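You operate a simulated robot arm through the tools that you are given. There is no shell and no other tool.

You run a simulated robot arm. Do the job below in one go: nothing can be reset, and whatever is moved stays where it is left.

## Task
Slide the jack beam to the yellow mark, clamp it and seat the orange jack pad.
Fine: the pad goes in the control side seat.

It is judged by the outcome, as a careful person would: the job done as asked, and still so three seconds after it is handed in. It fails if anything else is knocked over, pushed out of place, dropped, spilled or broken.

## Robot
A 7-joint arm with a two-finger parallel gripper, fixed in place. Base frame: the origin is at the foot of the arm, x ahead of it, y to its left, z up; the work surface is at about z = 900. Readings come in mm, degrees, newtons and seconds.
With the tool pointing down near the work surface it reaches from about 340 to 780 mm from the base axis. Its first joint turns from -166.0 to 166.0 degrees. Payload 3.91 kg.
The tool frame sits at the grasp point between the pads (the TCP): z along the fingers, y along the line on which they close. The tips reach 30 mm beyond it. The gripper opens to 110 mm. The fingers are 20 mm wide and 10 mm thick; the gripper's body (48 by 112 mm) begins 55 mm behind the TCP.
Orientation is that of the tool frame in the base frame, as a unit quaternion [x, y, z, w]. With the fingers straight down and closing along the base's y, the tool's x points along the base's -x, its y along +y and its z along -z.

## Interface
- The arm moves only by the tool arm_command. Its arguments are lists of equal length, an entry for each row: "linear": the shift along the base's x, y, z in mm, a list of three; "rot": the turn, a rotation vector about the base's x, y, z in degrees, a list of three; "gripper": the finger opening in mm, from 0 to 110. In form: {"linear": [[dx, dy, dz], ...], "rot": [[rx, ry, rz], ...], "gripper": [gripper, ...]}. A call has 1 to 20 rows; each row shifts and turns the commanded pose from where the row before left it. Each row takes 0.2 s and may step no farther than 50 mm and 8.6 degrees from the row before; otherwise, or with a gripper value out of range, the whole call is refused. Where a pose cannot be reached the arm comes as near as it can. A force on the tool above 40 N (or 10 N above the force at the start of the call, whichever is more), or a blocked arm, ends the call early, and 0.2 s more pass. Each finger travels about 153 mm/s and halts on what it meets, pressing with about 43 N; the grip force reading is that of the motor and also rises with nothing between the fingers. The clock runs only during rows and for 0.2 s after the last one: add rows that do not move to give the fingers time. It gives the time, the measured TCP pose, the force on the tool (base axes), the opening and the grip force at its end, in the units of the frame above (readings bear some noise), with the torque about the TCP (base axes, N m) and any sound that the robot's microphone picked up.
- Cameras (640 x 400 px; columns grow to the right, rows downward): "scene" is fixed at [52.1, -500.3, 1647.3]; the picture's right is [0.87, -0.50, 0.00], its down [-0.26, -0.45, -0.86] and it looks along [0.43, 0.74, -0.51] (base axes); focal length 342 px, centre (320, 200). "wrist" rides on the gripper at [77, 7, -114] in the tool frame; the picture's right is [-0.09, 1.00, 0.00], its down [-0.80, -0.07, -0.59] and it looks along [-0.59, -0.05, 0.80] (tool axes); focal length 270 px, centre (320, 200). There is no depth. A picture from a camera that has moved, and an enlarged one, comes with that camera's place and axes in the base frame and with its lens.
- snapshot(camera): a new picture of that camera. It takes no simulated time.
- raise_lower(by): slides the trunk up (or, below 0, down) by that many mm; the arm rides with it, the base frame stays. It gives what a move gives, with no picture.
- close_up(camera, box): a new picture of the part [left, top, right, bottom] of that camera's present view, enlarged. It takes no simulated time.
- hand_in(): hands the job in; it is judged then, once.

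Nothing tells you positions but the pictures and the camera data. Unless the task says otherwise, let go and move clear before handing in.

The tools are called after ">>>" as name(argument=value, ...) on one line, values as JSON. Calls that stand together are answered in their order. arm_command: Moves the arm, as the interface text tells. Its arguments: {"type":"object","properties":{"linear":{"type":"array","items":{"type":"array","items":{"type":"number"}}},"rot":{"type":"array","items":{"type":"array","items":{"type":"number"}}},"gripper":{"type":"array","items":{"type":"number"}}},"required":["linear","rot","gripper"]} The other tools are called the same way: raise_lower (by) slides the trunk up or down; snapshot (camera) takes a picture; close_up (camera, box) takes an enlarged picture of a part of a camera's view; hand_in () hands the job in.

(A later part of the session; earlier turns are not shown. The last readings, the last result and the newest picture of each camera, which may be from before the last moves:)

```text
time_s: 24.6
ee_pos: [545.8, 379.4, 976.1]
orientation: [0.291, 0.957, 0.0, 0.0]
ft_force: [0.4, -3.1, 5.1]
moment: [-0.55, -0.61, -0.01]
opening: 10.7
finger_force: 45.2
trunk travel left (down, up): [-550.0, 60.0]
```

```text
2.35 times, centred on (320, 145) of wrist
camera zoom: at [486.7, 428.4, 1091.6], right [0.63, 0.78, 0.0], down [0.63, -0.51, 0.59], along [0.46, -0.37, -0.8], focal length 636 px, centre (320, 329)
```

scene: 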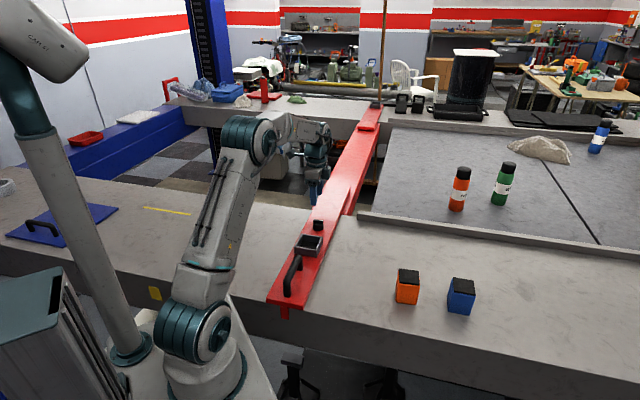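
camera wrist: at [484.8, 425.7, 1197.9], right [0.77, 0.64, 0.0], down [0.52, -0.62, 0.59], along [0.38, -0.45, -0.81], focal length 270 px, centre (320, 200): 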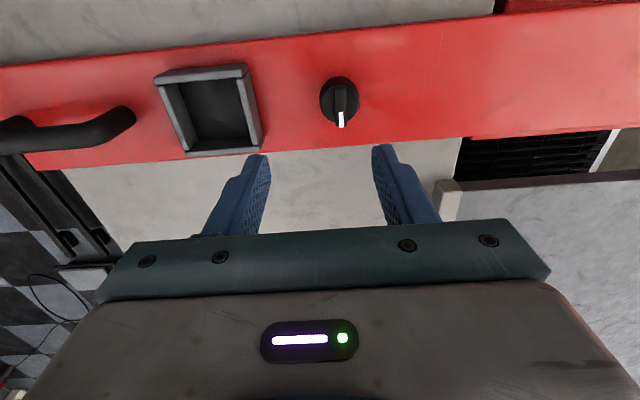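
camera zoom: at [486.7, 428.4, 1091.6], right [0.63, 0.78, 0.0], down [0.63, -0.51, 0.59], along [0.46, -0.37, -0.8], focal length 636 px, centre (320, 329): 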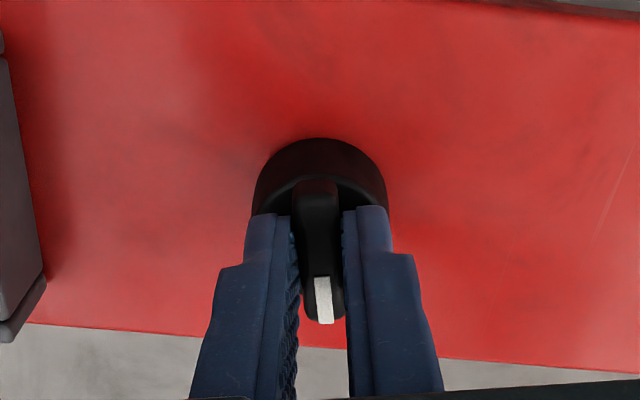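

The knob turns freely counter-clockwise. I'll continue toward a quarter turn.

>>> arm_command(linear=[[0, 0, 0], [0, 0, 0], [0, 0, 0], [0, 0, 0], [0, 0, 0], [0, 0, 0]], rot=[[0, 0, 7], [0, 0, 7], [0, 0, 7], [0, 0, 7], [0, 0, 7], [0, 0, 0]], gripper=[4, 4, 4, 4, 4, 4])

>>> close_up(camera="wrist", box=[240, 60, 400, 230])

>>> arm_command(linear=[[0, 0, 0], [0, 0, 0], [0, 0, 0], [0, 0, 0], [0, 0, 0], [0, 0, 0], [0, 0, 0]], rot=[[0, 0, 7], [0, 0, 7], [0, 0, 7], [0, 0, 7], [0, 0, 7], [0, 0, 7], [0, 0, 0]], gripper=[4, 4, 4, 4, 4, 4, 4])

>>> close_up(camera="wrist", box=[240, 60, 400, 230])

```text
time_s: 25.9
ee_pos: [546.6, 379.0, 976.4]
orientation: [-0.01, 1.0, 0.0, -0.001]
ft_force: [-5.3, -11.1, -0.2]
moment: [-0.25, -0.6, 0.01]
opening: 10.7
finger_force: 44.9
trunk travel left (down, up): [-550.0, 60.0]
```

```text
2.35 times, centred on (320, 145) of wrist
camera zoom: at [469.6, 384.3, 1091.7], right [0.07, 1.0, 0.0], down [0.8, -0.05, 0.59], along [0.59, -0.04, -0.81], focal length 636 px, centre (320, 329)
```

zoom: 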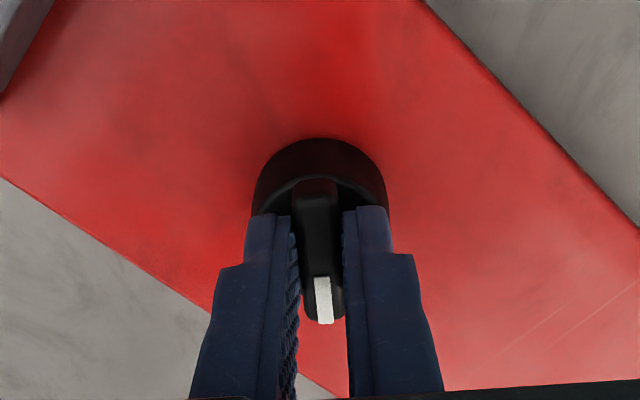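

```text
time_s: 27.6
ee_pos: [546.0, 378.7, 975.9]
orientation: [-0.368, 0.93, 0.001, -0.001]
ft_force: [-10.2, -17.6, -6.7]
moment: [-0.25, 0.06, 0.02]
opening: 10.8
finger_force: 44.9
trunk travel left (down, up): [-550.0, 60.0]
```

```text
2.35 times, centred on (320, 145) of wrist
camera zoom: at [485.7, 331.0, 1091.8], right [-0.62, 0.79, 0.0], down [0.63, 0.5, 0.59], along [0.47, 0.37, -0.81], focal length 636 px, centre (320, 329)
```

zoom: 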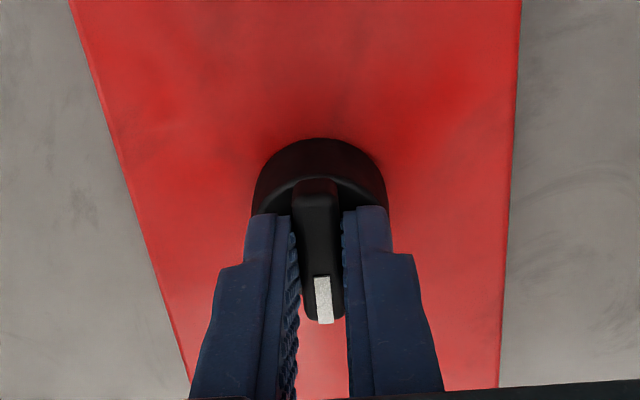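

The knob has turned about 88° with no stop felt. I'll go a few degrees more to find out whether there is an end stop.

>>> arm_command(linear=[[0.5, 1, 0], [0, 0, 0], [0, 0, 0]], rot=[[0, 0, 4], [0, 0, 4], [0, 0, 0]], gripper=[4, 4, 4])

>>> close_up(camera="wrist", box=[240, 60, 400, 230])

```text
time_s: 28.4
ee_pos: [546.8, 378.5, 976.7]
orientation: [-0.431, 0.902, 0.0, -0.002]
ft_force: [-14.5, -20.0, -11.3]
moment: [-0.52, 0.04, -1.0]
opening: 12.2
finger_force: 45.3
trunk travel left (down, up): [-550.0, 60.0]
```

```text
2.35 times, centred on (320, 145) of wrist
camera zoom: at [493.4, 323.6, 1091.9], right [-0.72, 0.69, 0.0], down [0.56, 0.58, 0.59], along [0.41, 0.43, -0.81], focal length 636 px, centre (320, 329)
```

zoom: 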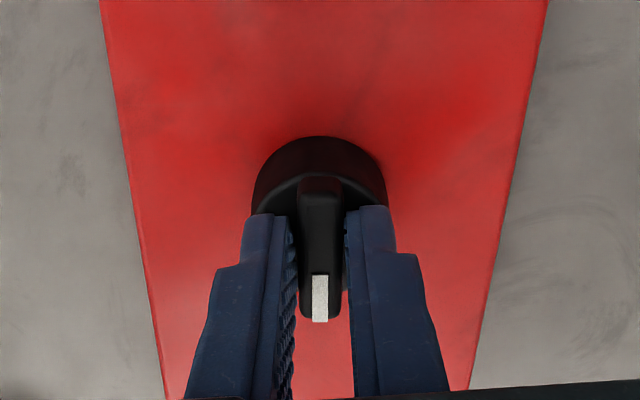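

A stop was felt at about 90°, so the knob has a quarter-turn range. I'll ease back, release it, and go back to the handle to test the slide.

>>> arm_command(linear=[[0, 0, 0], [0, 0, 0], [0, 0, 0], [0, 0, 0], [0, 0, 30], [0, 0, 40], [0, 0, 45], [0, 0, 0]], rot=[[0, 0, -6], [0, 0, 0], [0, 0, 0], [0, 0, 0], [0, 0, 0], [0, 0, 0], [0, 0, 0], [0, 0, 0]], gripper=[4, 15, 40, 50, 50, 60, 70, 70])

>>> close_up(camera="wrist", box=[220, 0, 420, 230])

>>> close_up(camera="scene", box=[290, 200, 354, 260])

```text
time_s: 30.1
ee_pos: [548.0, 381.6, 1091.5]
orientation: [-0.383, 0.924, 0.0, -0.001]
ft_force: [0.3, -0.3, -0.8]
moment: [-0.01, 0.03, -0.01]
opening: 70.1
finger_force: 0.0
trunk travel left (down, up): [-550.0, 60.0]
```

```text
1.74 times, centred on (320, 115) of wrist
camera zoom: at [489.2, 332.2, 1207.0], right [-0.64, 0.77, 0.0], down [0.62, 0.52, 0.59], along [0.45, 0.38, -0.81], focal length 470 px, centre (320, 348)
```

zoom: 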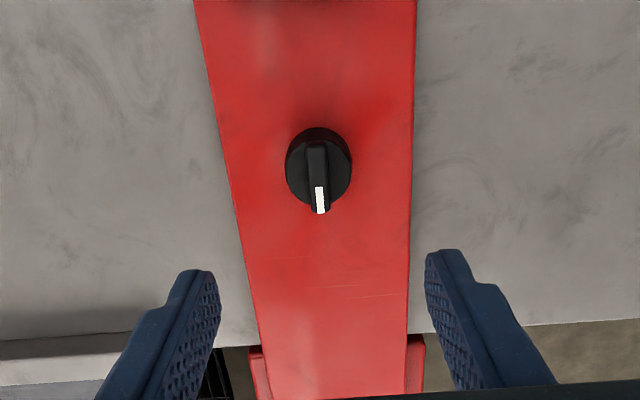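

```text
6.67 times, centred on (322, 230) of scene
camera zoom: at [52.1, -500.3, 1647.3], right [0.87, -0.5, 0.0], down [-0.26, -0.45, -0.86], along [0.43, 0.74, -0.51], focal length 2283 px, centre (307, 0)
```

zoom: 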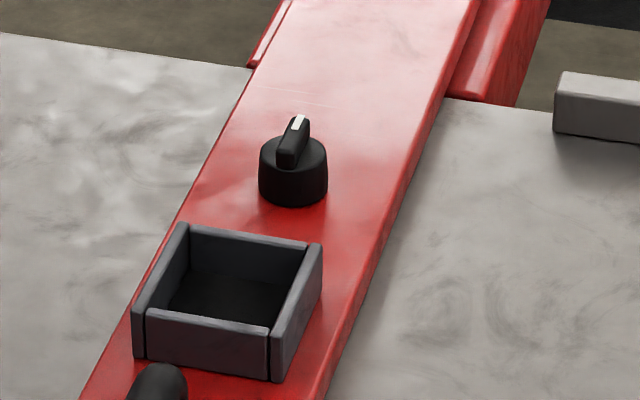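

The knob's wing now lies along the beam and the beam has shifted a hair, so it is free. Going back to the handle.

>>> arm_command(linear=[[-24.7, -24.9, 0], [-24.7, -24.9, 0], [-24.7, -24.9, 0], [-24.7, -24.9, 0], [-24.7, -24.9, 0], [-24.7, -24.9, 0], [-24.7, -24.9, 0], [-24.4, -24.9, 0], [0, 0, -35], [0, 0, -35], [0, 0, -30], [0, 0, -19], [0, 0, -10], [0, 0, 0]], rot=[[0, 0, 0], [0, 0, 0], [0, 0, 0], [0, 0, 0], [0, 0, 0], [0, 0, 0], [0, 0, 0], [0, 0, 0], [0, 0, 0], [0, 0, 0], [0, 0, 0], [0, 0, 0], [0, 0, 0], [0, 0, 0]], gripper=[70, 70, 70, 70, 70, 70, 70, 70, 70, 65, 60, 60, 60, 60])

>>> snapshot(camera="wrist")

```text
time_s: 33.1
ee_pos: [350.4, 182.2, 962.0]
orientation: [-0.384, 0.924, 0.0, -0.001]
ft_force: [0.7, 0.9, 0.3]
moment: [0.02, 0.01, -0.03]
opening: 59.7
finger_force: 0.1
trunk travel left (down, up): [-550.0, 60.0]
```

```text
taken
camera wrist: at [291.3, 132.0, 1076.7], right [-0.64, 0.77, 0.0], down [0.62, 0.52, 0.59], along [0.45, 0.38, -0.8], focal length 270 px, centre (320, 200)
```

wrist: 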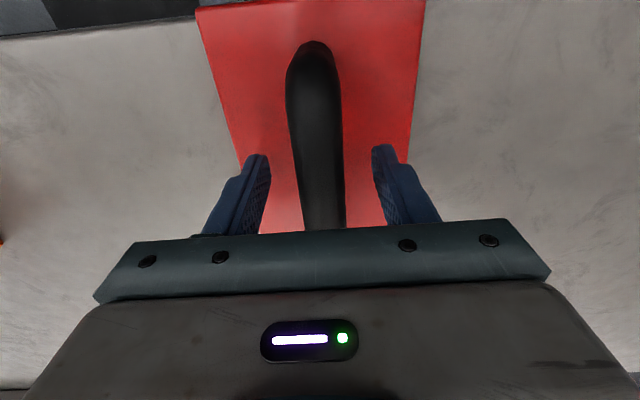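

The bar is between the fingers again. I'll close and try a gentle slide.

>>> arm_command(linear=[[0, 0, 0], [0, 0, 0], [0, 0, 0], [0, 0, 0]], rot=[[0, 0, 0], [0, 0, 0], [0, 0, 0], [0, 0, 0]], gripper=[40, 28, 15, 15])

>>> arm_command(linear=[[-1.5, 1.5, 0], [-2, 2, 0], [-2, 2, 0], [-2, 2, 0], [-2, 2, 0], [-2, 2, 0], [0, 0, 0]], rot=[[0, 0, 0], [0, 0, 0], [0, 0, 0], [0, 0, 0], [0, 0, 0], [0, 0, 0], [0, 0, 0]], gripper=[15, 15, 15, 15, 15, 15, 15])

>>> close_up(camera="scene", box=[250, 190, 378, 330])

>>> close_up(camera="scene", box=[320, 70, 480, 170])

```text
time_s: 34.1
ee_pos: [349.6, 181.1, 961.2]
orientation: [-0.383, 0.924, 0.0, -0.001]
ft_force: [-2.5, 1.8, -2.3]
moment: [0.16, -0.13, -0.12]
opening: 21.9
finger_force: 45.3
trunk travel left (down, up): [-550.0, 60.0]
```

```text
time_s: 35.8
ee_pos: [338.2, 192.8, 961.8]
orientation: [-0.384, 0.923, 0.001, -0.001]
ft_force: [2.5, -3.0, -13.2]
moment: [0.56, -0.44, -0.26]
opening: 21.9
finger_force: 45.3
trunk travel left (down, up): [-550.0, 60.0]
```

```text
2.86 times, centred on (314, 260) of scene
camera zoom: at [52.1, -500.3, 1647.3], right [0.87, -0.5, 0.0], down [-0.26, -0.45, -0.86], along [0.43, 0.74, -0.51], focal length 978 px, centre (337, 29)
```

zoom: 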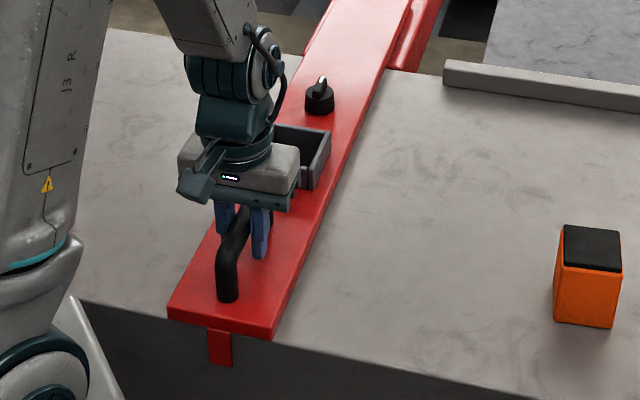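

```text
4.00 times, centred on (400, 120) of scene
camera zoom: at [52.1, -500.3, 1647.3], right [0.87, -0.5, 0.0], down [-0.26, -0.45, -0.86], along [0.43, 0.74, -0.51], focal length 1370 px, centre (0, 520)
```

zoom: 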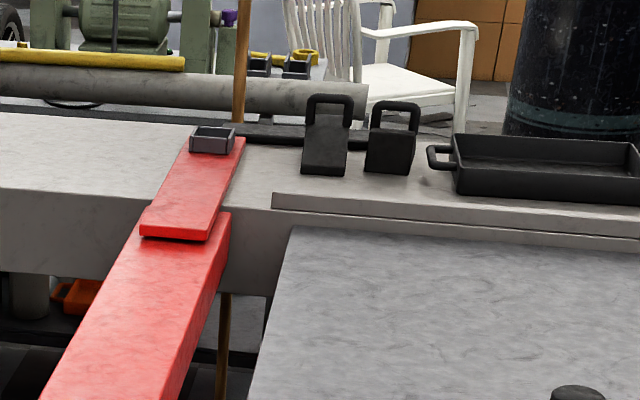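

The beam slides freely and both ends move together. About 420 mm remain, so I'll go in stages.

>>> arm_command(linear=[[-3, 3, 0], [-6, 6, 0], [-8, 8, 0], [-8, 8, 0], [-8, 8, 0], [-8, 8, 0], [-8, 8, 0], [-8, 8, 0], [-8, 8, 0], [-8, 8, 0], [-8, 8, 0], [-6, 6, 0], [-3, 3, 0], [0, 0, 0]], rot=[[0, 0, 0], [0, 0, 0], [0, 0, 0], [0, 0, 0], [0, 0, 0], [0, 0, 0], [0, 0, 0], [0, 0, 0], [0, 0, 0], [0, 0, 0], [0, 0, 0], [0, 0, 0], [0, 0, 0], [0, 0, 0]], gripper=[15, 15, 15, 15, 15, 15, 15, 15, 15, 15, 15, 15, 15, 15])

>>> snapshot(camera="scene")

>>> snapshot(camera="wrist")

```text
time_s: 38.8
ee_pos: [248.2, 282.3, 961.7]
orientation: [-0.384, 0.923, 0.0, -0.002]
ft_force: [-5.9, -9.2, -31.5]
moment: [-0.01, 0.03, -0.12]
opening: 21.6
finger_force: 45.2
trunk travel left (down, up): [-550.0, 60.0]
```

```text
taken
```

scene: 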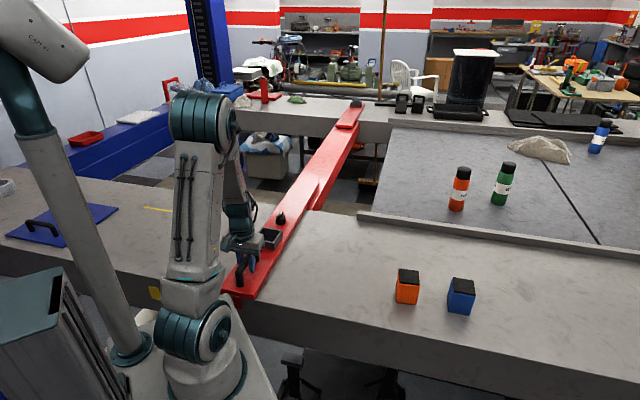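

```text
taken
camera wrist: at [189.6, 234.2, 1077.3], right [-0.64, 0.77, 0.0], down [0.62, 0.52, 0.59], along [0.45, 0.38, -0.81], focal length 270 px, centre (320, 200)
```

wrist: 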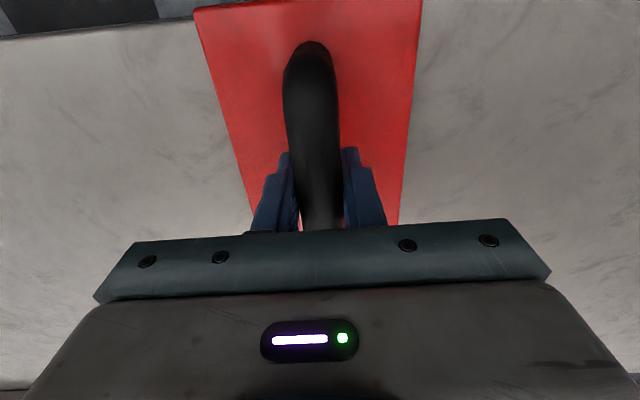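

Some internal force has built up (31 N vertical), so I'll relax the grip briefly, re-grip and continue.

>>> arm_command(linear=[[0, 0, 0], [0, 0, 0], [0, 0, 0], [0, 0, 0], [0, 0, 0], [0, 0, 0]], rot=[[0, 0, 0], [0, 0, 0], [0, 0, 0], [0, 0, 0], [0, 0, 0], [0, 0, 0]], gripper=[30, 30, 30, 15, 15, 15])

>>> arm_command(linear=[[-3, 3, 0], [-6, 6, 0], [-8, 8, 0], [-8, 8, 0], [-8, 8, 0], [-8, 8, 0], [-8, 8, 0], [-8, 8, 0], [-8, 8, 0], [-8, 8, 0], [-8, 8, 0], [-6, 6, 0], [-3, 3, 0], [0, 0, 0]], rot=[[0, 0, 0], [0, 0, 0], [0, 0, 0], [0, 0, 0], [0, 0, 0], [0, 0, 0], [0, 0, 0], [0, 0, 0], [0, 0, 0], [0, 0, 0], [0, 0, 0], [0, 0, 0], [0, 0, 0], [0, 0, 0]], gripper=[15, 15, 15, 15, 15, 15, 15, 15, 15, 15, 15, 15, 15, 15])

>>> snapshot(camera="scene")

```text
time_s: 40.1
ee_pos: [249.1, 284.0, 963.1]
orientation: [-0.383, 0.924, 0.0, 0.0]
ft_force: [3.4, 1.6, 8.0]
moment: [-0.02, 0.06, -0.1]
opening: 21.7
finger_force: 44.9
trunk travel left (down, up): [-550.0, 60.0]
```

```text
time_s: 43.1
ee_pos: [158.7, 372.5, 963.4]
orientation: [-0.384, 0.923, 0.001, -0.001]
ft_force: [8.5, 2.9, 20.5]
moment: [0.63, -0.6, -0.1]
opening: 21.5
finger_force: 45.2
trunk travel left (down, up): [-550.0, 60.0]
```

```text
taken
```

scene: 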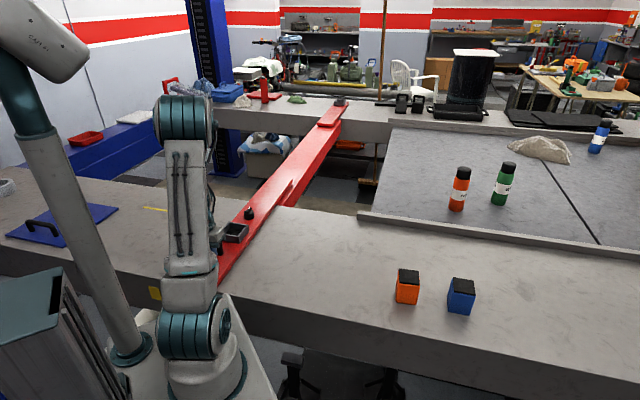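

The beam is at s≈-151 and the target is about -318. I'll re-grip and continue another 120 mm.

>>> arm_command(linear=[[0, 0, 0], [0, 0, 0], [0, 0, 0], [0, 0, 0], [0, 0, 0], [0, 0, 0]], rot=[[0, 0, 0], [0, 0, 0], [0, 0, 0], [0, 0, 0], [0, 0, 0], [0, 0, 0]], gripper=[30, 30, 30, 15, 15, 15])

>>> arm_command(linear=[[-3, 3, 0], [-6, 6, 0], [-8, 8, 0], [-8, 8, 0], [-8, 8, 0], [-8, 8, 0], [-8, 8, 0], [-8, 8, 0], [-8, 8, 0], [-8, 8, 0], [-6, 6, 0], [-3, 3, 0], [0, 0, 0]], rot=[[0, 0, 0], [0, 0, 0], [0, 0, 0], [0, 0, 0], [0, 0, 0], [0, 0, 0], [0, 0, 0], [0, 0, 0], [0, 0, 0], [0, 0, 0], [0, 0, 0], [0, 0, 0], [0, 0, 0]], gripper=[15, 15, 15, 15, 15, 15, 15, 15, 15, 15, 15, 15, 15])

>>> snapshot(camera="scene")

>>> close_up(camera="scene", box=[110, 230, 238, 330])

```text
time_s: 44.5
ee_pos: [158.9, 373.0, 962.8]
orientation: [-0.383, 0.924, -0.001, -0.002]
ft_force: [-0.6, -3.0, -6.4]
moment: [0.14, -0.11, -0.17]
opening: 21.6
finger_force: 45.3
trunk travel left (down, up): [-550.0, 60.0]
```

```text
time_s: 47.4
ee_pos: [75.7, 456.2, 961.9]
orientation: [-0.383, 0.924, 0.0, -0.001]
ft_force: [0.2, -5.2, -16.7]
moment: [0.19, -0.25, -0.08]
opening: 21.8
finger_force: 44.6
trunk travel left (down, up): [-550.0, 60.0]
```

```text
taken
```

scene: 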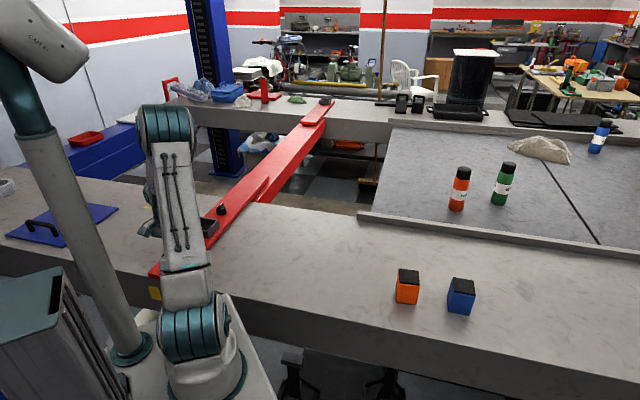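

```text
4.00 times, centred on (174, 280) of scene
camera zoom: at [52.1, -500.3, 1647.3], right [0.87, -0.5, 0.0], down [-0.26, -0.45, -0.86], along [0.43, 0.74, -0.51], focal length 1370 px, centre (904, -120)
```

zoom: 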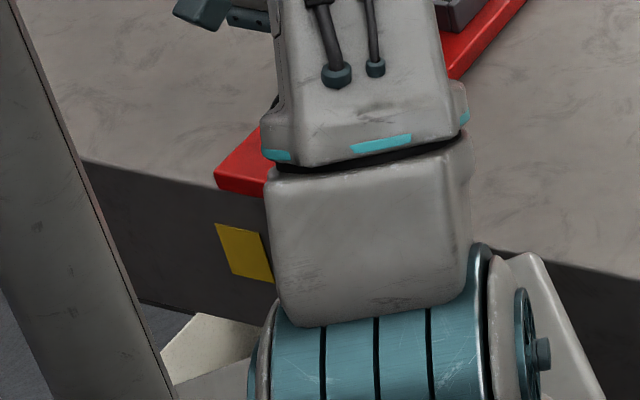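

The beam's left corner is now above the patch and the tab is just hidden. I'll move on about 42 mm and compare tab and patch directly.

>>> arm_command(linear=[[-3, 3, 0], [-5, 5, 0], [-6, 6, 0], [-6, 6, 0], [-5, 5, 0], [-3, 3, 0], [-2, 2, 0], [0, 0, 0]], rot=[[0, 0, 0], [0, 0, 0], [0, 0, 0], [0, 0, 0], [0, 0, 0], [0, 0, 0], [0, 0, 0], [0, 0, 0]], gripper=[15, 15, 15, 15, 15, 15, 15, 15])

>>> close_up(camera="scene", box=[110, 240, 206, 315])

>>> snapshot(camera="scene")

>>> snapshot(camera="wrist")

```text
time_s: 49.1
ee_pos: [46.2, 486.0, 962.3]
orientation: [-0.383, 0.924, 0.0, -0.001]
ft_force: [-1.3, -6.1, -9.7]
moment: [-0.56, 0.54, -0.15]
opening: 21.6
finger_force: 44.6
trunk travel left (down, up): [-550.0, 60.0]
```

```text
5.33 times, centred on (158, 278) of scene
camera zoom: at [52.1, -500.3, 1647.3], right [0.87, -0.5, 0.0], down [-0.26, -0.45, -0.86], along [0.43, 0.74, -0.51], focal length 1826 px, centre (1184, -213)
```

zoom: 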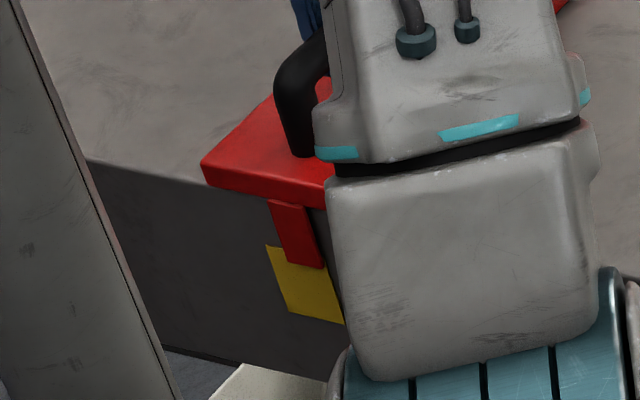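

```text
taken
```

scene: 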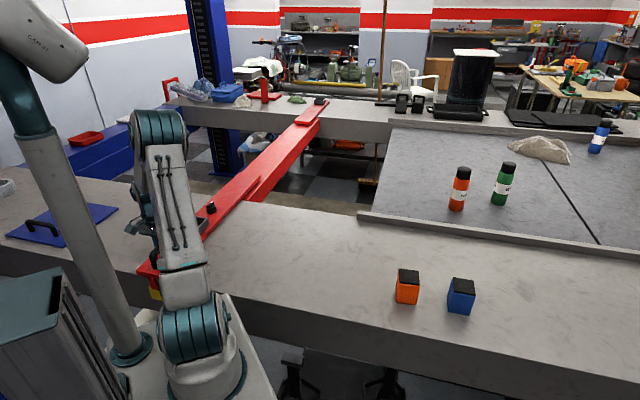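

```text
taken
camera wrist: at [-12.7, 436.6, 1077.3], right [-0.64, 0.77, 0.0], down [0.62, 0.52, 0.59], along [0.45, 0.38, -0.81], focal length 270 px, centre (320, 200)
```

wrist: 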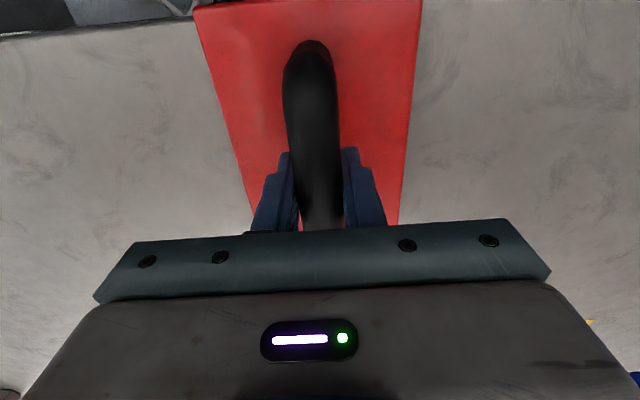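

The tab now hangs right over the yellow patch, which confirms the mark, and it sits slightly to the right of centre. I'll zoom in to measure the last few millimetres.

>>> close_up(camera="scene", box=[144, 266, 184, 306])

```text
10.00 times, centred on (164, 286) of scene
camera zoom: at [52.1, -500.3, 1647.3], right [0.87, -0.5, 0.0], down [-0.26, -0.45, -0.86], along [0.43, 0.74, -0.51], focal length 3424 px, centre (1880, -660)
```

zoom: 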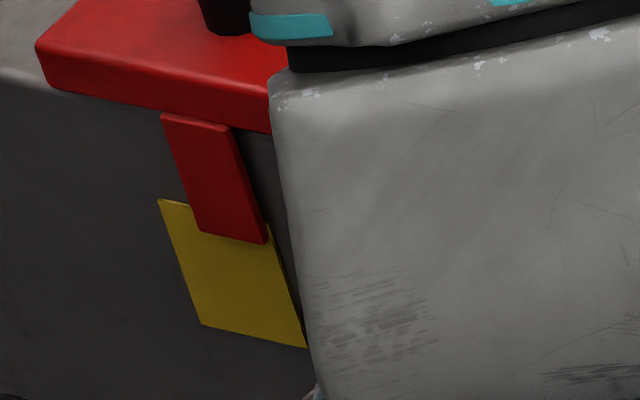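

I'll use the wrist camera, which is right above the runway's front edge, to see how far the tab stands off the face.

>>> close_up(camera="wrist", box=[140, 0, 300, 60])

>>> close_up(camera="wrist", box=[280, 0, 440, 60])

```text
4.00 times, centred on (220, 30) of wrist
camera zoom: at [-12.7, 436.6, 1077.3], right [-0.64, 0.77, 0.0], down [0.62, 0.52, 0.59], along [0.45, 0.38, -0.81], focal length 1081 px, centre (720, 880)
```

zoom: 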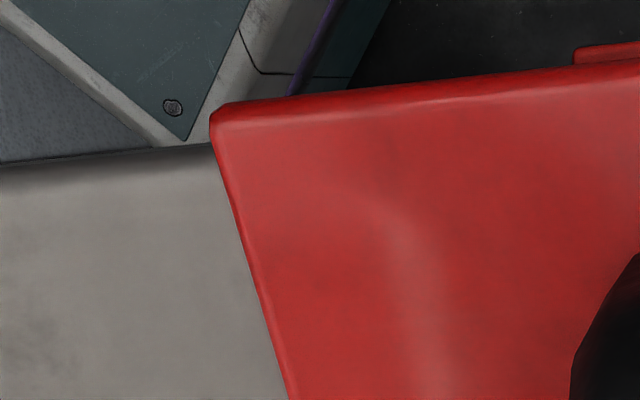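

```text
4.00 times, centred on (360, 30) of wrist
camera zoom: at [-12.7, 436.6, 1077.3], right [-0.64, 0.77, 0.0], down [0.62, 0.52, 0.59], along [0.45, 0.38, -0.81], focal length 1081 px, centre (160, 880)
```

zoom: 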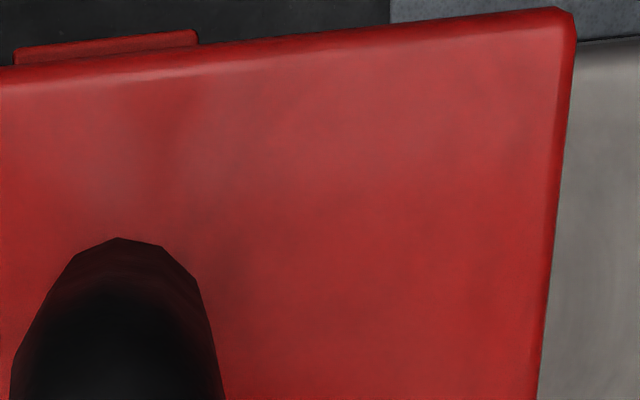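

The tab stands about 6 mm off the face, so with parallax it is really about 10 mm right of the patch's centre. I'll move 10 mm further.

>>> arm_command(linear=[[-2, 2, 0], [-2.5, 2.5, 0], [-2.6, 2.6, 0], [0, 0, 0], [0, 0, 0]], rot=[[0, 0, 0], [0, 0, 0], [0, 0, 0], [0, 0, 0], [0, 0, 0]], gripper=[15, 15, 15, 15, 15])

>>> close_up(camera="scene", box=[144, 266, 184, 306])

```text
time_s: 50.4
ee_pos: [39.2, 492.8, 963.4]
orientation: [-0.384, 0.923, 0.001, -0.001]
ft_force: [0.8, -3.2, -7.9]
moment: [-0.34, 0.35, -0.14]
opening: 21.9
finger_force: 45.0
trunk travel left (down, up): [-550.0, 60.0]
```

```text
10.00 times, centred on (164, 286) of scene
camera zoom: at [52.1, -500.3, 1647.3], right [0.87, -0.5, 0.0], down [-0.26, -0.45, -0.86], along [0.43, 0.74, -0.51], focal length 3424 px, centre (1880, -660)
```

zoom: 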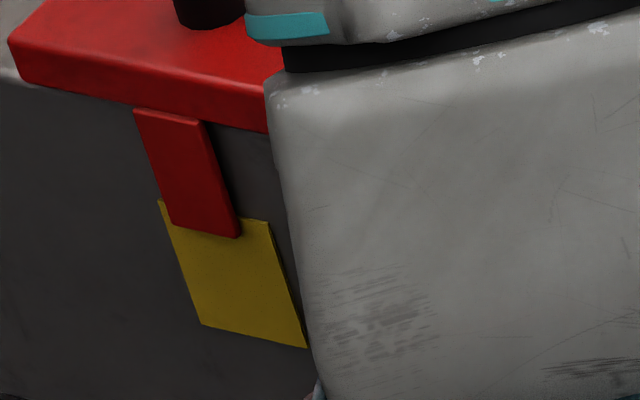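

The tab and patch now line up once the tab's stand-off is allowed for. I'll release the handle, rise and go over the knob to clamp the beam.

>>> arm_command(linear=[[0, 0, 0], [0, 0, 0], [0, 0, 0], [0, 0, 20], [0, 0, 45], [0, 0, 45], [24.7, 24.5, 0], [24.7, 24.5, 0], [24.7, 24.5, 0], [24.7, 24.5, 0], [24.7, 24.5, 0], [24.7, 24.5, 0], [24.7, 24.5, 0], [24.7, 24.5, 0], [0, 0, 0]], rot=[[0, 0, 0], [0, 0, 0], [0, 0, 0], [0, 0, 0], [0, 0, 0], [0, 0, 0], [0, 0, 0], [0, 0, 0], [0, 0, 0], [0, 0, 0], [0, 0, 0], [0, 0, 0], [0, 0, 0], [0, 0, 0], [0, 0, 0]], gripper=[35, 60, 60, 60, 60, 60, 60, 60, 60, 60, 60, 60, 60, 60, 60])

>>> snapshot(camera="wrist")

>>> close_up(camera="wrist", box=[240, 60, 400, 230])

>>> snapshot(camera="scene")

>>> close_up(camera="scene", box=[144, 266, 184, 306])

```text
time_s: 53.5
ee_pos: [237.6, 686.8, 1073.7]
orientation: [-0.384, 0.923, 0.0, -0.002]
ft_force: [0.4, -0.5, 0.8]
moment: [0.06, -0.01, -0.01]
opening: 59.8
finger_force: 0.1
trunk travel left (down, up): [-550.0, 60.0]
```

```text
taken
camera wrist: at [178.5, 638.3, 1188.2], right [-0.64, 0.76, 0.0], down [0.62, 0.52, 0.59], along [0.45, 0.38, -0.8], focal length 270 px, centre (320, 200)
```

wrist: 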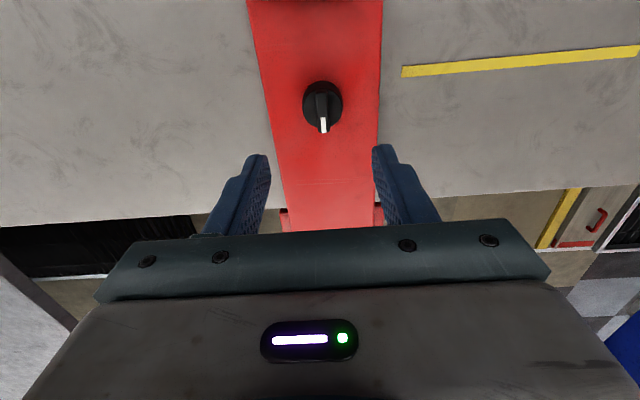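

```text
2.35 times, centred on (320, 145) of wrist
camera zoom: at [178.5, 638.3, 1188.2], right [-0.64, 0.76, 0.0], down [0.62, 0.52, 0.59], along [0.45, 0.38, -0.8], focal length 636 px, centre (320, 329)
```

zoom: 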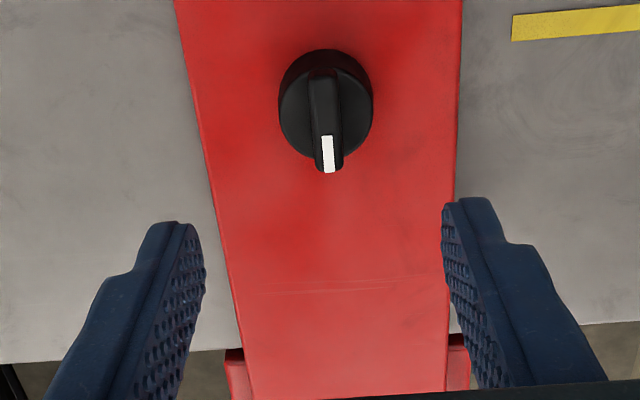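

```text
taken
```

scene: 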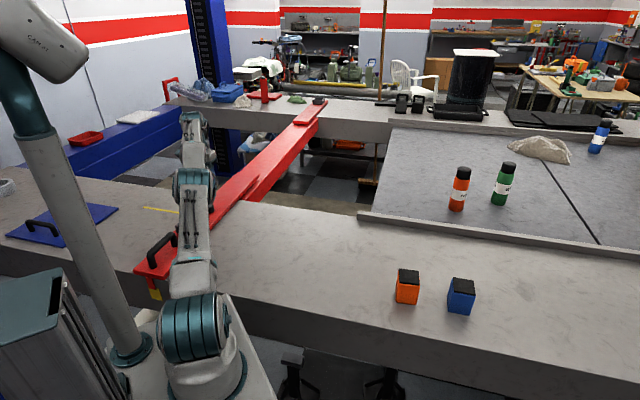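

```text
10.00 times, centred on (164, 286) of scene
camera zoom: at [52.1, -500.3, 1647.3], right [0.87, -0.5, 0.0], down [-0.26, -0.45, -0.86], along [0.43, 0.74, -0.51], focal length 3424 px, centre (1880, -660)
```

zoom: 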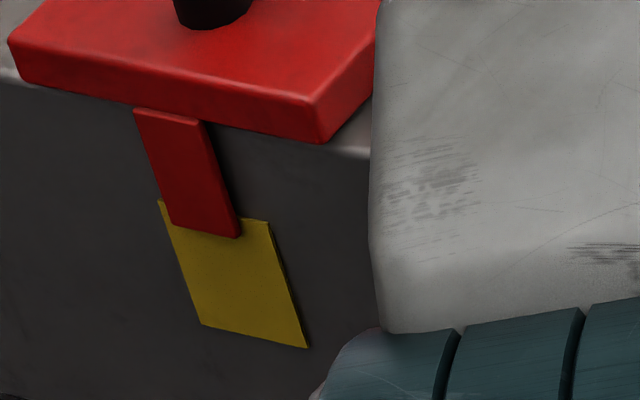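

The patch is plainly aligned with the tab, and the knob is nearly centred under the gripper. I'll descend to grip the wing.

>>> arm_command(linear=[[-0.5, 0.5, -30], [-0.5, 0.5, -30], [0, 0, -20], [0, 0, -12], [0, 0, -4], [0, 0, 0], [0, 0, 0]], rot=[[0, 0, 0], [0, 0, 0], [0, 0, 0], [0, 0, 0], [0, 0, 0], [0, 0, 0], [0, 0, 0]], gripper=[60, 50, 50, 50, 50, 50, 50])

>>> close_up(camera="wrist", box=[240, 60, 400, 230])

```text
time_s: 55.1
ee_pos: [235.5, 689.3, 976.2]
orientation: [-0.383, 0.924, 0.0, -0.001]
ft_force: [0.1, 0.1, -0.6]
moment: [0.02, -0.03, -0.01]
opening: 50.2
finger_force: 0.1
trunk travel left (down, up): [-550.0, 60.0]
```

```text
2.35 times, centred on (320, 145) of wrist
camera zoom: at [177.2, 640.3, 1090.9], right [-0.64, 0.77, 0.0], down [0.62, 0.52, 0.59], along [0.45, 0.38, -0.81], focal length 636 px, centre (320, 329)
```

zoom: 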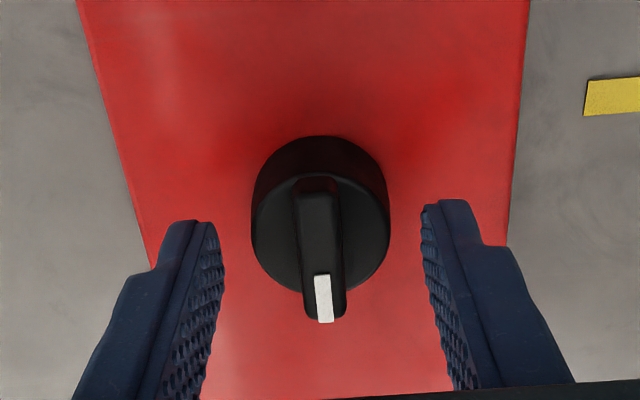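

The position matches the earlier grip. I'll nudge it 1.5 mm outward to centre on the knob's axis and close.

>>> arm_command(linear=[[1, 1, -0.5], [0, 0, 0], [0, 0, 0], [0, 0, 0], [0, 0, 0]], rot=[[0, 0, 0], [0, 0, 0], [0, 0, 0], [0, 0, 0], [0, 0, 0]], gripper=[35, 20, 12, 4, 4])

>>> close_up(camera="scene", box=[144, 266, 184, 306])

>>> close_up(camera="wrist", box=[240, 60, 400, 230])

```text
time_s: 56.4
ee_pos: [236.4, 690.7, 975.8]
orientation: [-0.382, 0.924, 0.0, -0.001]
ft_force: [-2.2, -2.0, 3.2]
moment: [-0.54, 0.51, -0.01]
opening: 35.3
finger_force: 45.5
trunk travel left (down, up): [-550.0, 60.0]
```

```text
10.00 times, centred on (164, 286) of scene
camera zoom: at [52.1, -500.3, 1647.3], right [0.87, -0.5, 0.0], down [-0.26, -0.45, -0.86], along [0.43, 0.74, -0.51], focal length 3424 px, centre (1880, -660)
```

zoom: 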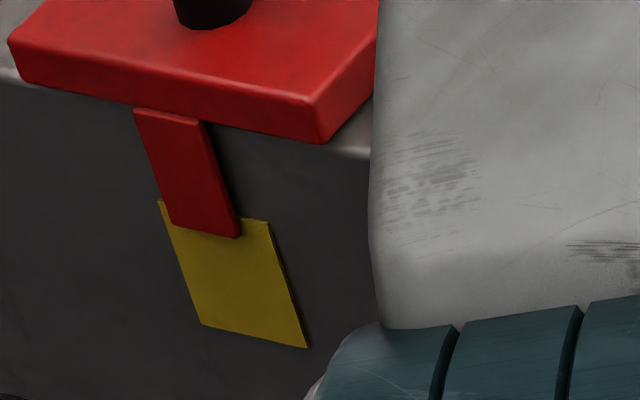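

```text
2.35 times, centred on (320, 145) of wrist
camera zoom: at [177.9, 641.1, 1091.0], right [-0.64, 0.77, 0.0], down [0.62, 0.52, 0.59], along [0.45, 0.38, -0.81], focal length 636 px, centre (320, 329)
```

zoom: 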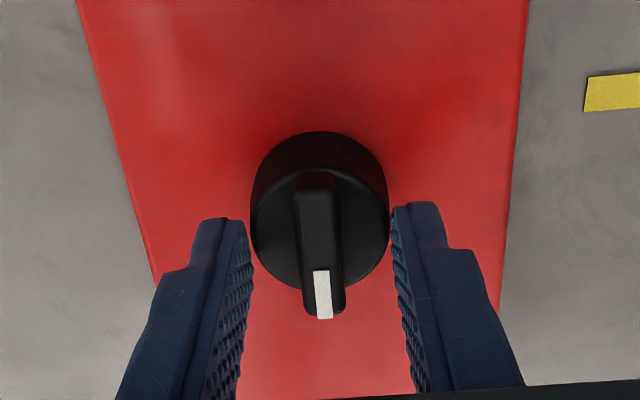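

The tips landed just below the top of the knob's round body (35 mm opening). I'll open, raise 2.5 mm and close on the wing itself.

>>> arm_command(linear=[[0, 0, 0], [0, 0, 0], [0, 0, 2.5], [0, 0, 0], [0, 0, 0], [0, 0, 0], [0, 0, 0], [0, 0, 0]], rot=[[0, 0, 0], [0, 0, 0], [0, 0, 0], [0, 0, 0], [0, 0, 0], [0, 0, 0], [0, 0, 0], [0, 0, 0]], gripper=[45, 45, 45, 45, 30, 18, 4, 4])

>>> close_up(camera="scene", box=[144, 266, 184, 306])

>>> close_up(camera="wrist", box=[240, 60, 400, 230])

```text
time_s: 58.1
ee_pos: [236.0, 691.5, 977.7]
orientation: [-0.383, 0.924, -0.001, -0.001]
ft_force: [0.2, 0.2, -0.3]
moment: [0.0, -0.04, -0.05]
opening: 10.8
finger_force: 44.7
trunk travel left (down, up): [-550.0, 60.0]
```

```text
10.00 times, centred on (164, 286) of scene
camera zoom: at [52.1, -500.3, 1647.3], right [0.87, -0.5, 0.0], down [-0.26, -0.45, -0.86], along [0.43, 0.74, -0.51], focal length 3424 px, centre (1880, -660)
```

zoom: 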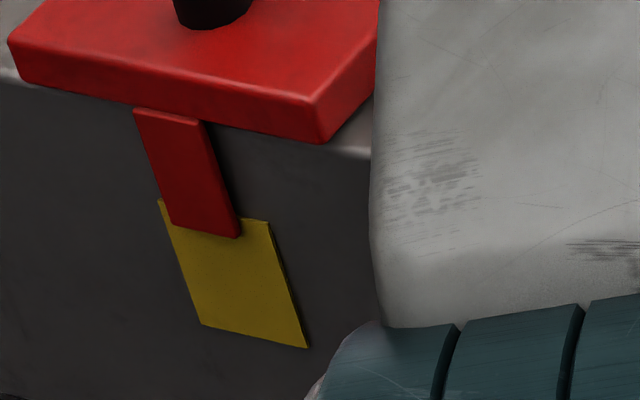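

```text
2.35 times, centred on (320, 145) of wrist
camera zoom: at [178.1, 641.5, 1093.3], right [-0.64, 0.77, 0.0], down [0.62, 0.52, 0.59], along [0.45, 0.38, -0.81], focal length 636 px, centre (320, 329)
```

zoom: 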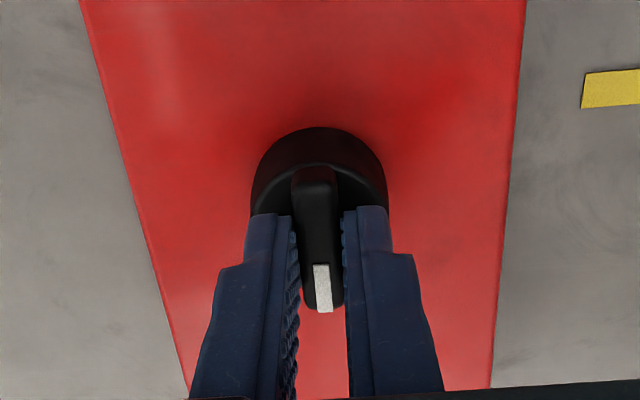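

The wing is gripped and the beam hasn't moved. Turning it clockwise to clamp.

>>> arm_command(linear=[[0, 0, 0], [0, 0, 0], [0, 0, 0], [0, 0, 0], [0, 0, 0], [0, 0, 0]], rot=[[0, 0, -5], [0, 0, -7], [0, 0, -7], [0, 0, -7], [0, 0, -7], [0, 0, 0]], gripper=[4, 4, 4, 4, 4, 4])

>>> close_up(camera="scene", box=[144, 266, 184, 306])

>>> close_up(camera="wrist", box=[240, 60, 400, 230])

```text
time_s: 59.5
ee_pos: [236.3, 690.4, 978.6]
orientation: [-0.105, 0.994, 0.0, 0.0]
ft_force: [1.5, -4.1, 0.7]
moment: [-0.14, 0.03, -0.01]
opening: 10.8
finger_force: 44.9
trunk travel left (down, up): [-550.0, 60.0]
```

```text
10.00 times, centred on (164, 286) of scene
camera zoom: at [52.1, -500.3, 1647.3], right [0.87, -0.5, 0.0], down [-0.26, -0.45, -0.86], along [0.43, 0.74, -0.51], focal length 3424 px, centre (1880, -660)
```

zoom: 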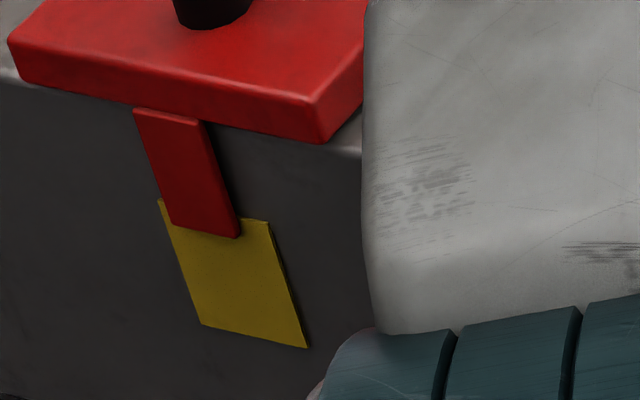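

```text
2.35 times, centred on (320, 145) of wrist
camera zoom: at [160.7, 681.4, 1093.3], right [-0.12, 0.99, 0.0], down [0.8, 0.1, 0.59], along [0.59, 0.07, -0.81], focal length 636 px, centre (320, 329)
```

zoom: 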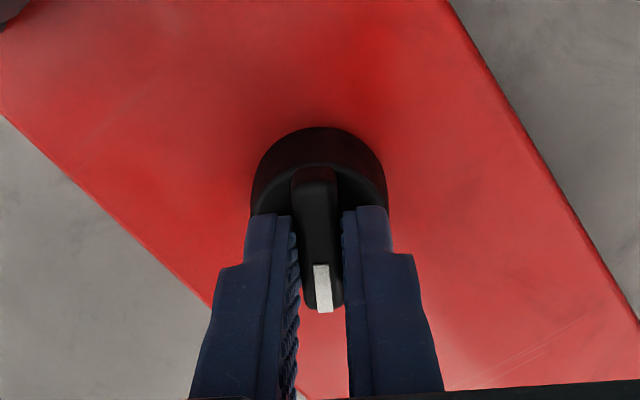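

The knob follows and the beam is steady. I'll continue the clockwise turn to the stop.

>>> arm_command(linear=[[0, 0, 0], [0, 0, 0], [0, 0, 0], [0, 0, 0], [0, 0, 0], [0, 0, 0], [0, 0, 0], [0, 0, 0]], rot=[[0, 0, -7], [0, 0, -8], [0, 0, -8], [0, 0, -8], [0, 0, -8], [0, 0, -8], [0, 0, -7], [0, 0, 0]], gripper=[4, 4, 4, 4, 4, 4, 4, 4])

>>> close_up(camera="scene", box=[144, 266, 184, 306])

>>> close_up(camera="wrist", box=[240, 60, 400, 230])

```text
time_s: 61.4
ee_pos: [236.4, 690.7, 978.3]
orientation: [0.359, 0.933, 0.0, -0.001]
ft_force: [-2.8, -9.1, -5.2]
moment: [0.24, 0.55, -0.01]
opening: 10.5
finger_force: 45.1
trunk travel left (down, up): [-550.0, 60.0]
```

```text
10.00 times, centred on (164, 286) of scene
camera zoom: at [52.1, -500.3, 1647.3], right [0.87, -0.5, 0.0], down [-0.26, -0.45, -0.86], along [0.43, 0.74, -0.51], focal length 3424 px, centre (1880, -660)
```

zoom: 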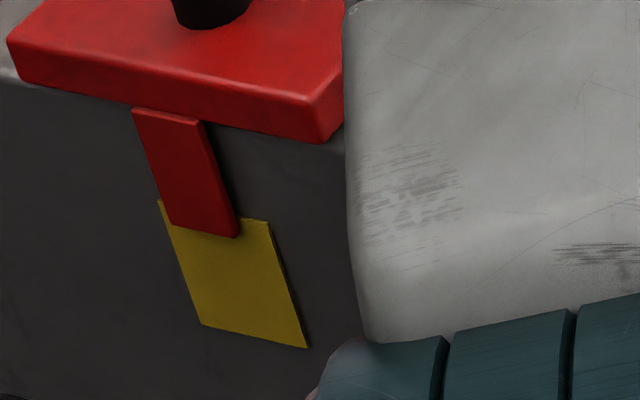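

```text
2.35 times, centred on (320, 145) of wrist
camera zoom: at [184.3, 746.9, 1093.3], right [0.73, 0.68, 0.0], down [0.55, -0.59, 0.59], along [0.4, -0.43, -0.8], focal length 636 px, centre (320, 329)
```

zoom: 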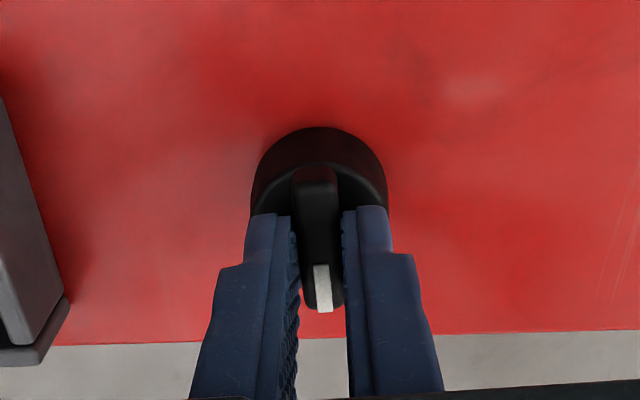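

It has turned about 87°, nearly at its original orientation. A few more degrees will bring it up against the stop.

>>> arm_command(linear=[[0, 0, 0], [0, 0, 0], [0, 0, 0]], rot=[[0, 0, -3], [0, 0, -3], [0, 0, 0]], gripper=[4, 4, 4])

>>> arm_command(linear=[[0, 0, 0], [0, 0, 0]], rot=[[0, 0, -3], [0, 0, 0]], gripper=[4, 4])

```text
time_s: 62.1
ee_pos: [235.9, 690.6, 978.5]
orientation: [0.406, 0.914, 0.0, 0.0]
ft_force: [-3.0, -11.3, -6.7]
moment: [-0.4, -0.01, 1.04]
opening: 11.3
finger_force: 45.0
trunk travel left (down, up): [-550.0, 60.0]
```

```text
time_s: 62.8
ee_pos: [236.8, 689.4, 978.8]
orientation: [0.43, 0.903, 0.001, -0.002]
ft_force: [-5.5, -11.6, -8.7]
moment: [-0.39, 0.05, 1.1]
opening: 12.2
finger_force: 44.8
trunk travel left (down, up): [-550.0, 60.0]
```

The stop is reached (torque about 1 N·m). I'll ease off the twist and test with a small sideways nudge to make sure it is clamped.

>>> arm_command(linear=[[0, 0, 0], [0, 0, 0]], rot=[[0, 0, 6], [0, 0, 0]], gripper=[4, 4])

>>> arm_command(linear=[[1.2, -1.2, 0], [1.2, -1.2, 0], [0, 0, 0]], rot=[[0, 0, 0], [0, 0, 0], [0, 0, 0]], gripper=[4, 4, 4])

>>> close_up(camera="scene", box=[144, 266, 184, 306])

```text
time_s: 63.4
ee_pos: [236.0, 691.0, 977.3]
orientation: [0.382, 0.924, 0.0, -0.001]
ft_force: [-8.7, -9.6, -7.2]
moment: [-0.51, -0.05, -0.01]
opening: 10.9
finger_force: 45.1
trunk travel left (down, up): [-550.0, 60.0]
```

```text
time_s: 64.2
ee_pos: [235.2, 691.1, 977.7]
orientation: [0.381, 0.925, 0.002, -0.001]
ft_force: [-16.6, 5.1, -5.7]
moment: [-0.37, -0.16, 0.0]
opening: 11.1
finger_force: 45.0
trunk travel left (down, up): [-550.0, 60.0]
```

```text
10.00 times, centred on (164, 286) of scene
camera zoom: at [52.1, -500.3, 1647.3], right [0.87, -0.5, 0.0], down [-0.26, -0.45, -0.86], along [0.43, 0.74, -0.51], focal length 3424 px, centre (1880, -660)
```

zoom: 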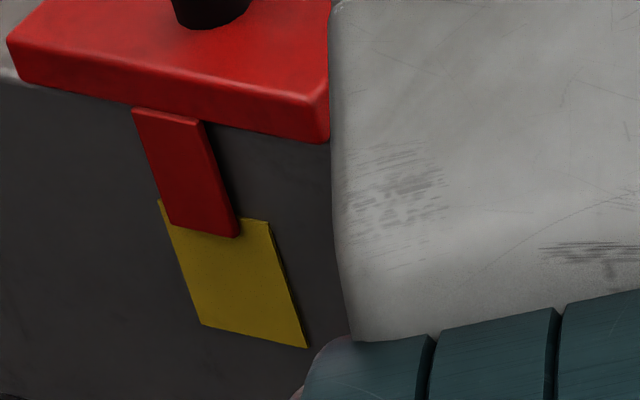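

The beam held firm, so it is clamped. I'll release the knob, lift, and take a second look at the tab against the patch from another angle to verify alignment.

>>> arm_command(linear=[[0, 0, 0], [0, 0, 0], [0, 0, 0], [0, 0, 30], [0, 0, 40], [0, 0, 40], [-20, -30.2, -3], [-20, -30.2, -3], [-20, -30.2, -3], [-20, -30.2, -3], [-20, -30.2, -3], [-20, -30.2, -3], [-20, -30.2, -3], [-20, -30.2, -3], [-20, -30.2, -3], [-20, -30.2, -3], [0, 0, 0]], rot=[[0, 0, 0], [0, 0, 0], [0, 0, 0], [0, 0, 0], [0, 0, 0], [0, 0, 0], [0, 0, 6.5], [0, 0, 6.5], [0, 0, 6.5], [0, 0, 6.5], [0, 0, 6.5], [0, 0, 6.5], [0, 0, 6.5], [0, 0, 6.5], [0, 0, 6.5], [0, 0, 6.5], [0, 0, 0]], gripper=[15, 40, 40, 40, 40, 40, 40, 40, 40, 40, 40, 40, 40, 40, 40, 40, 40])

>>> snapshot(camera="wrist")

>>> snapshot(camera="scene")

```text
time_s: 67.8
ee_pos: [37.9, 386.2, 1059.4]
orientation: [-0.175, 0.985, 0.0, -0.001]
ft_force: [0.0, 0.2, -0.2]
moment: [0.0, 0.01, -0.02]
opening: 40.1
finger_force: 0.0
trunk travel left (down, up): [-550.0, 60.0]
```

```text
taken
camera wrist: at [-35.6, 366.5, 1173.6], right [-0.26, 0.97, 0.0], down [0.78, 0.21, 0.59], along [0.57, 0.15, -0.81], focal length 270 px, centre (320, 200)
```

wrist: 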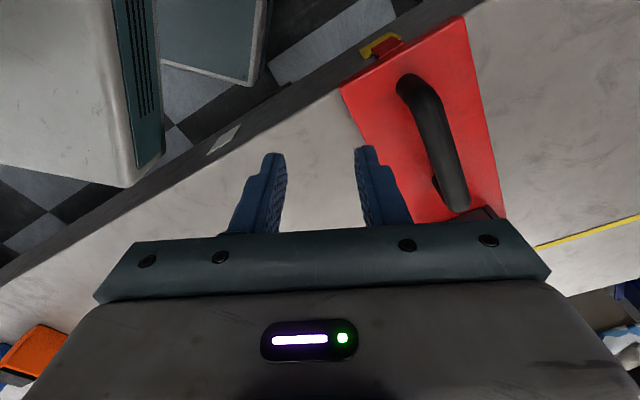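

```text
taken
```

scene: 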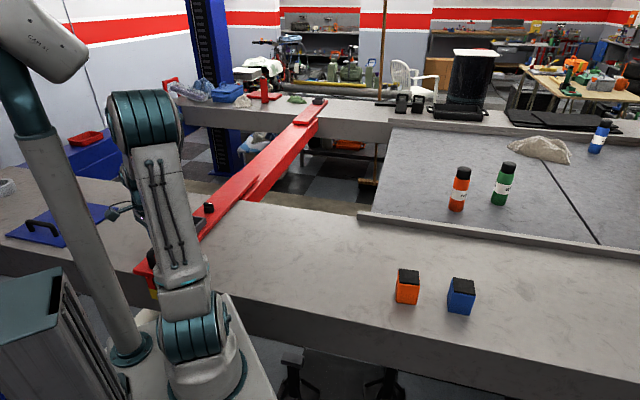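

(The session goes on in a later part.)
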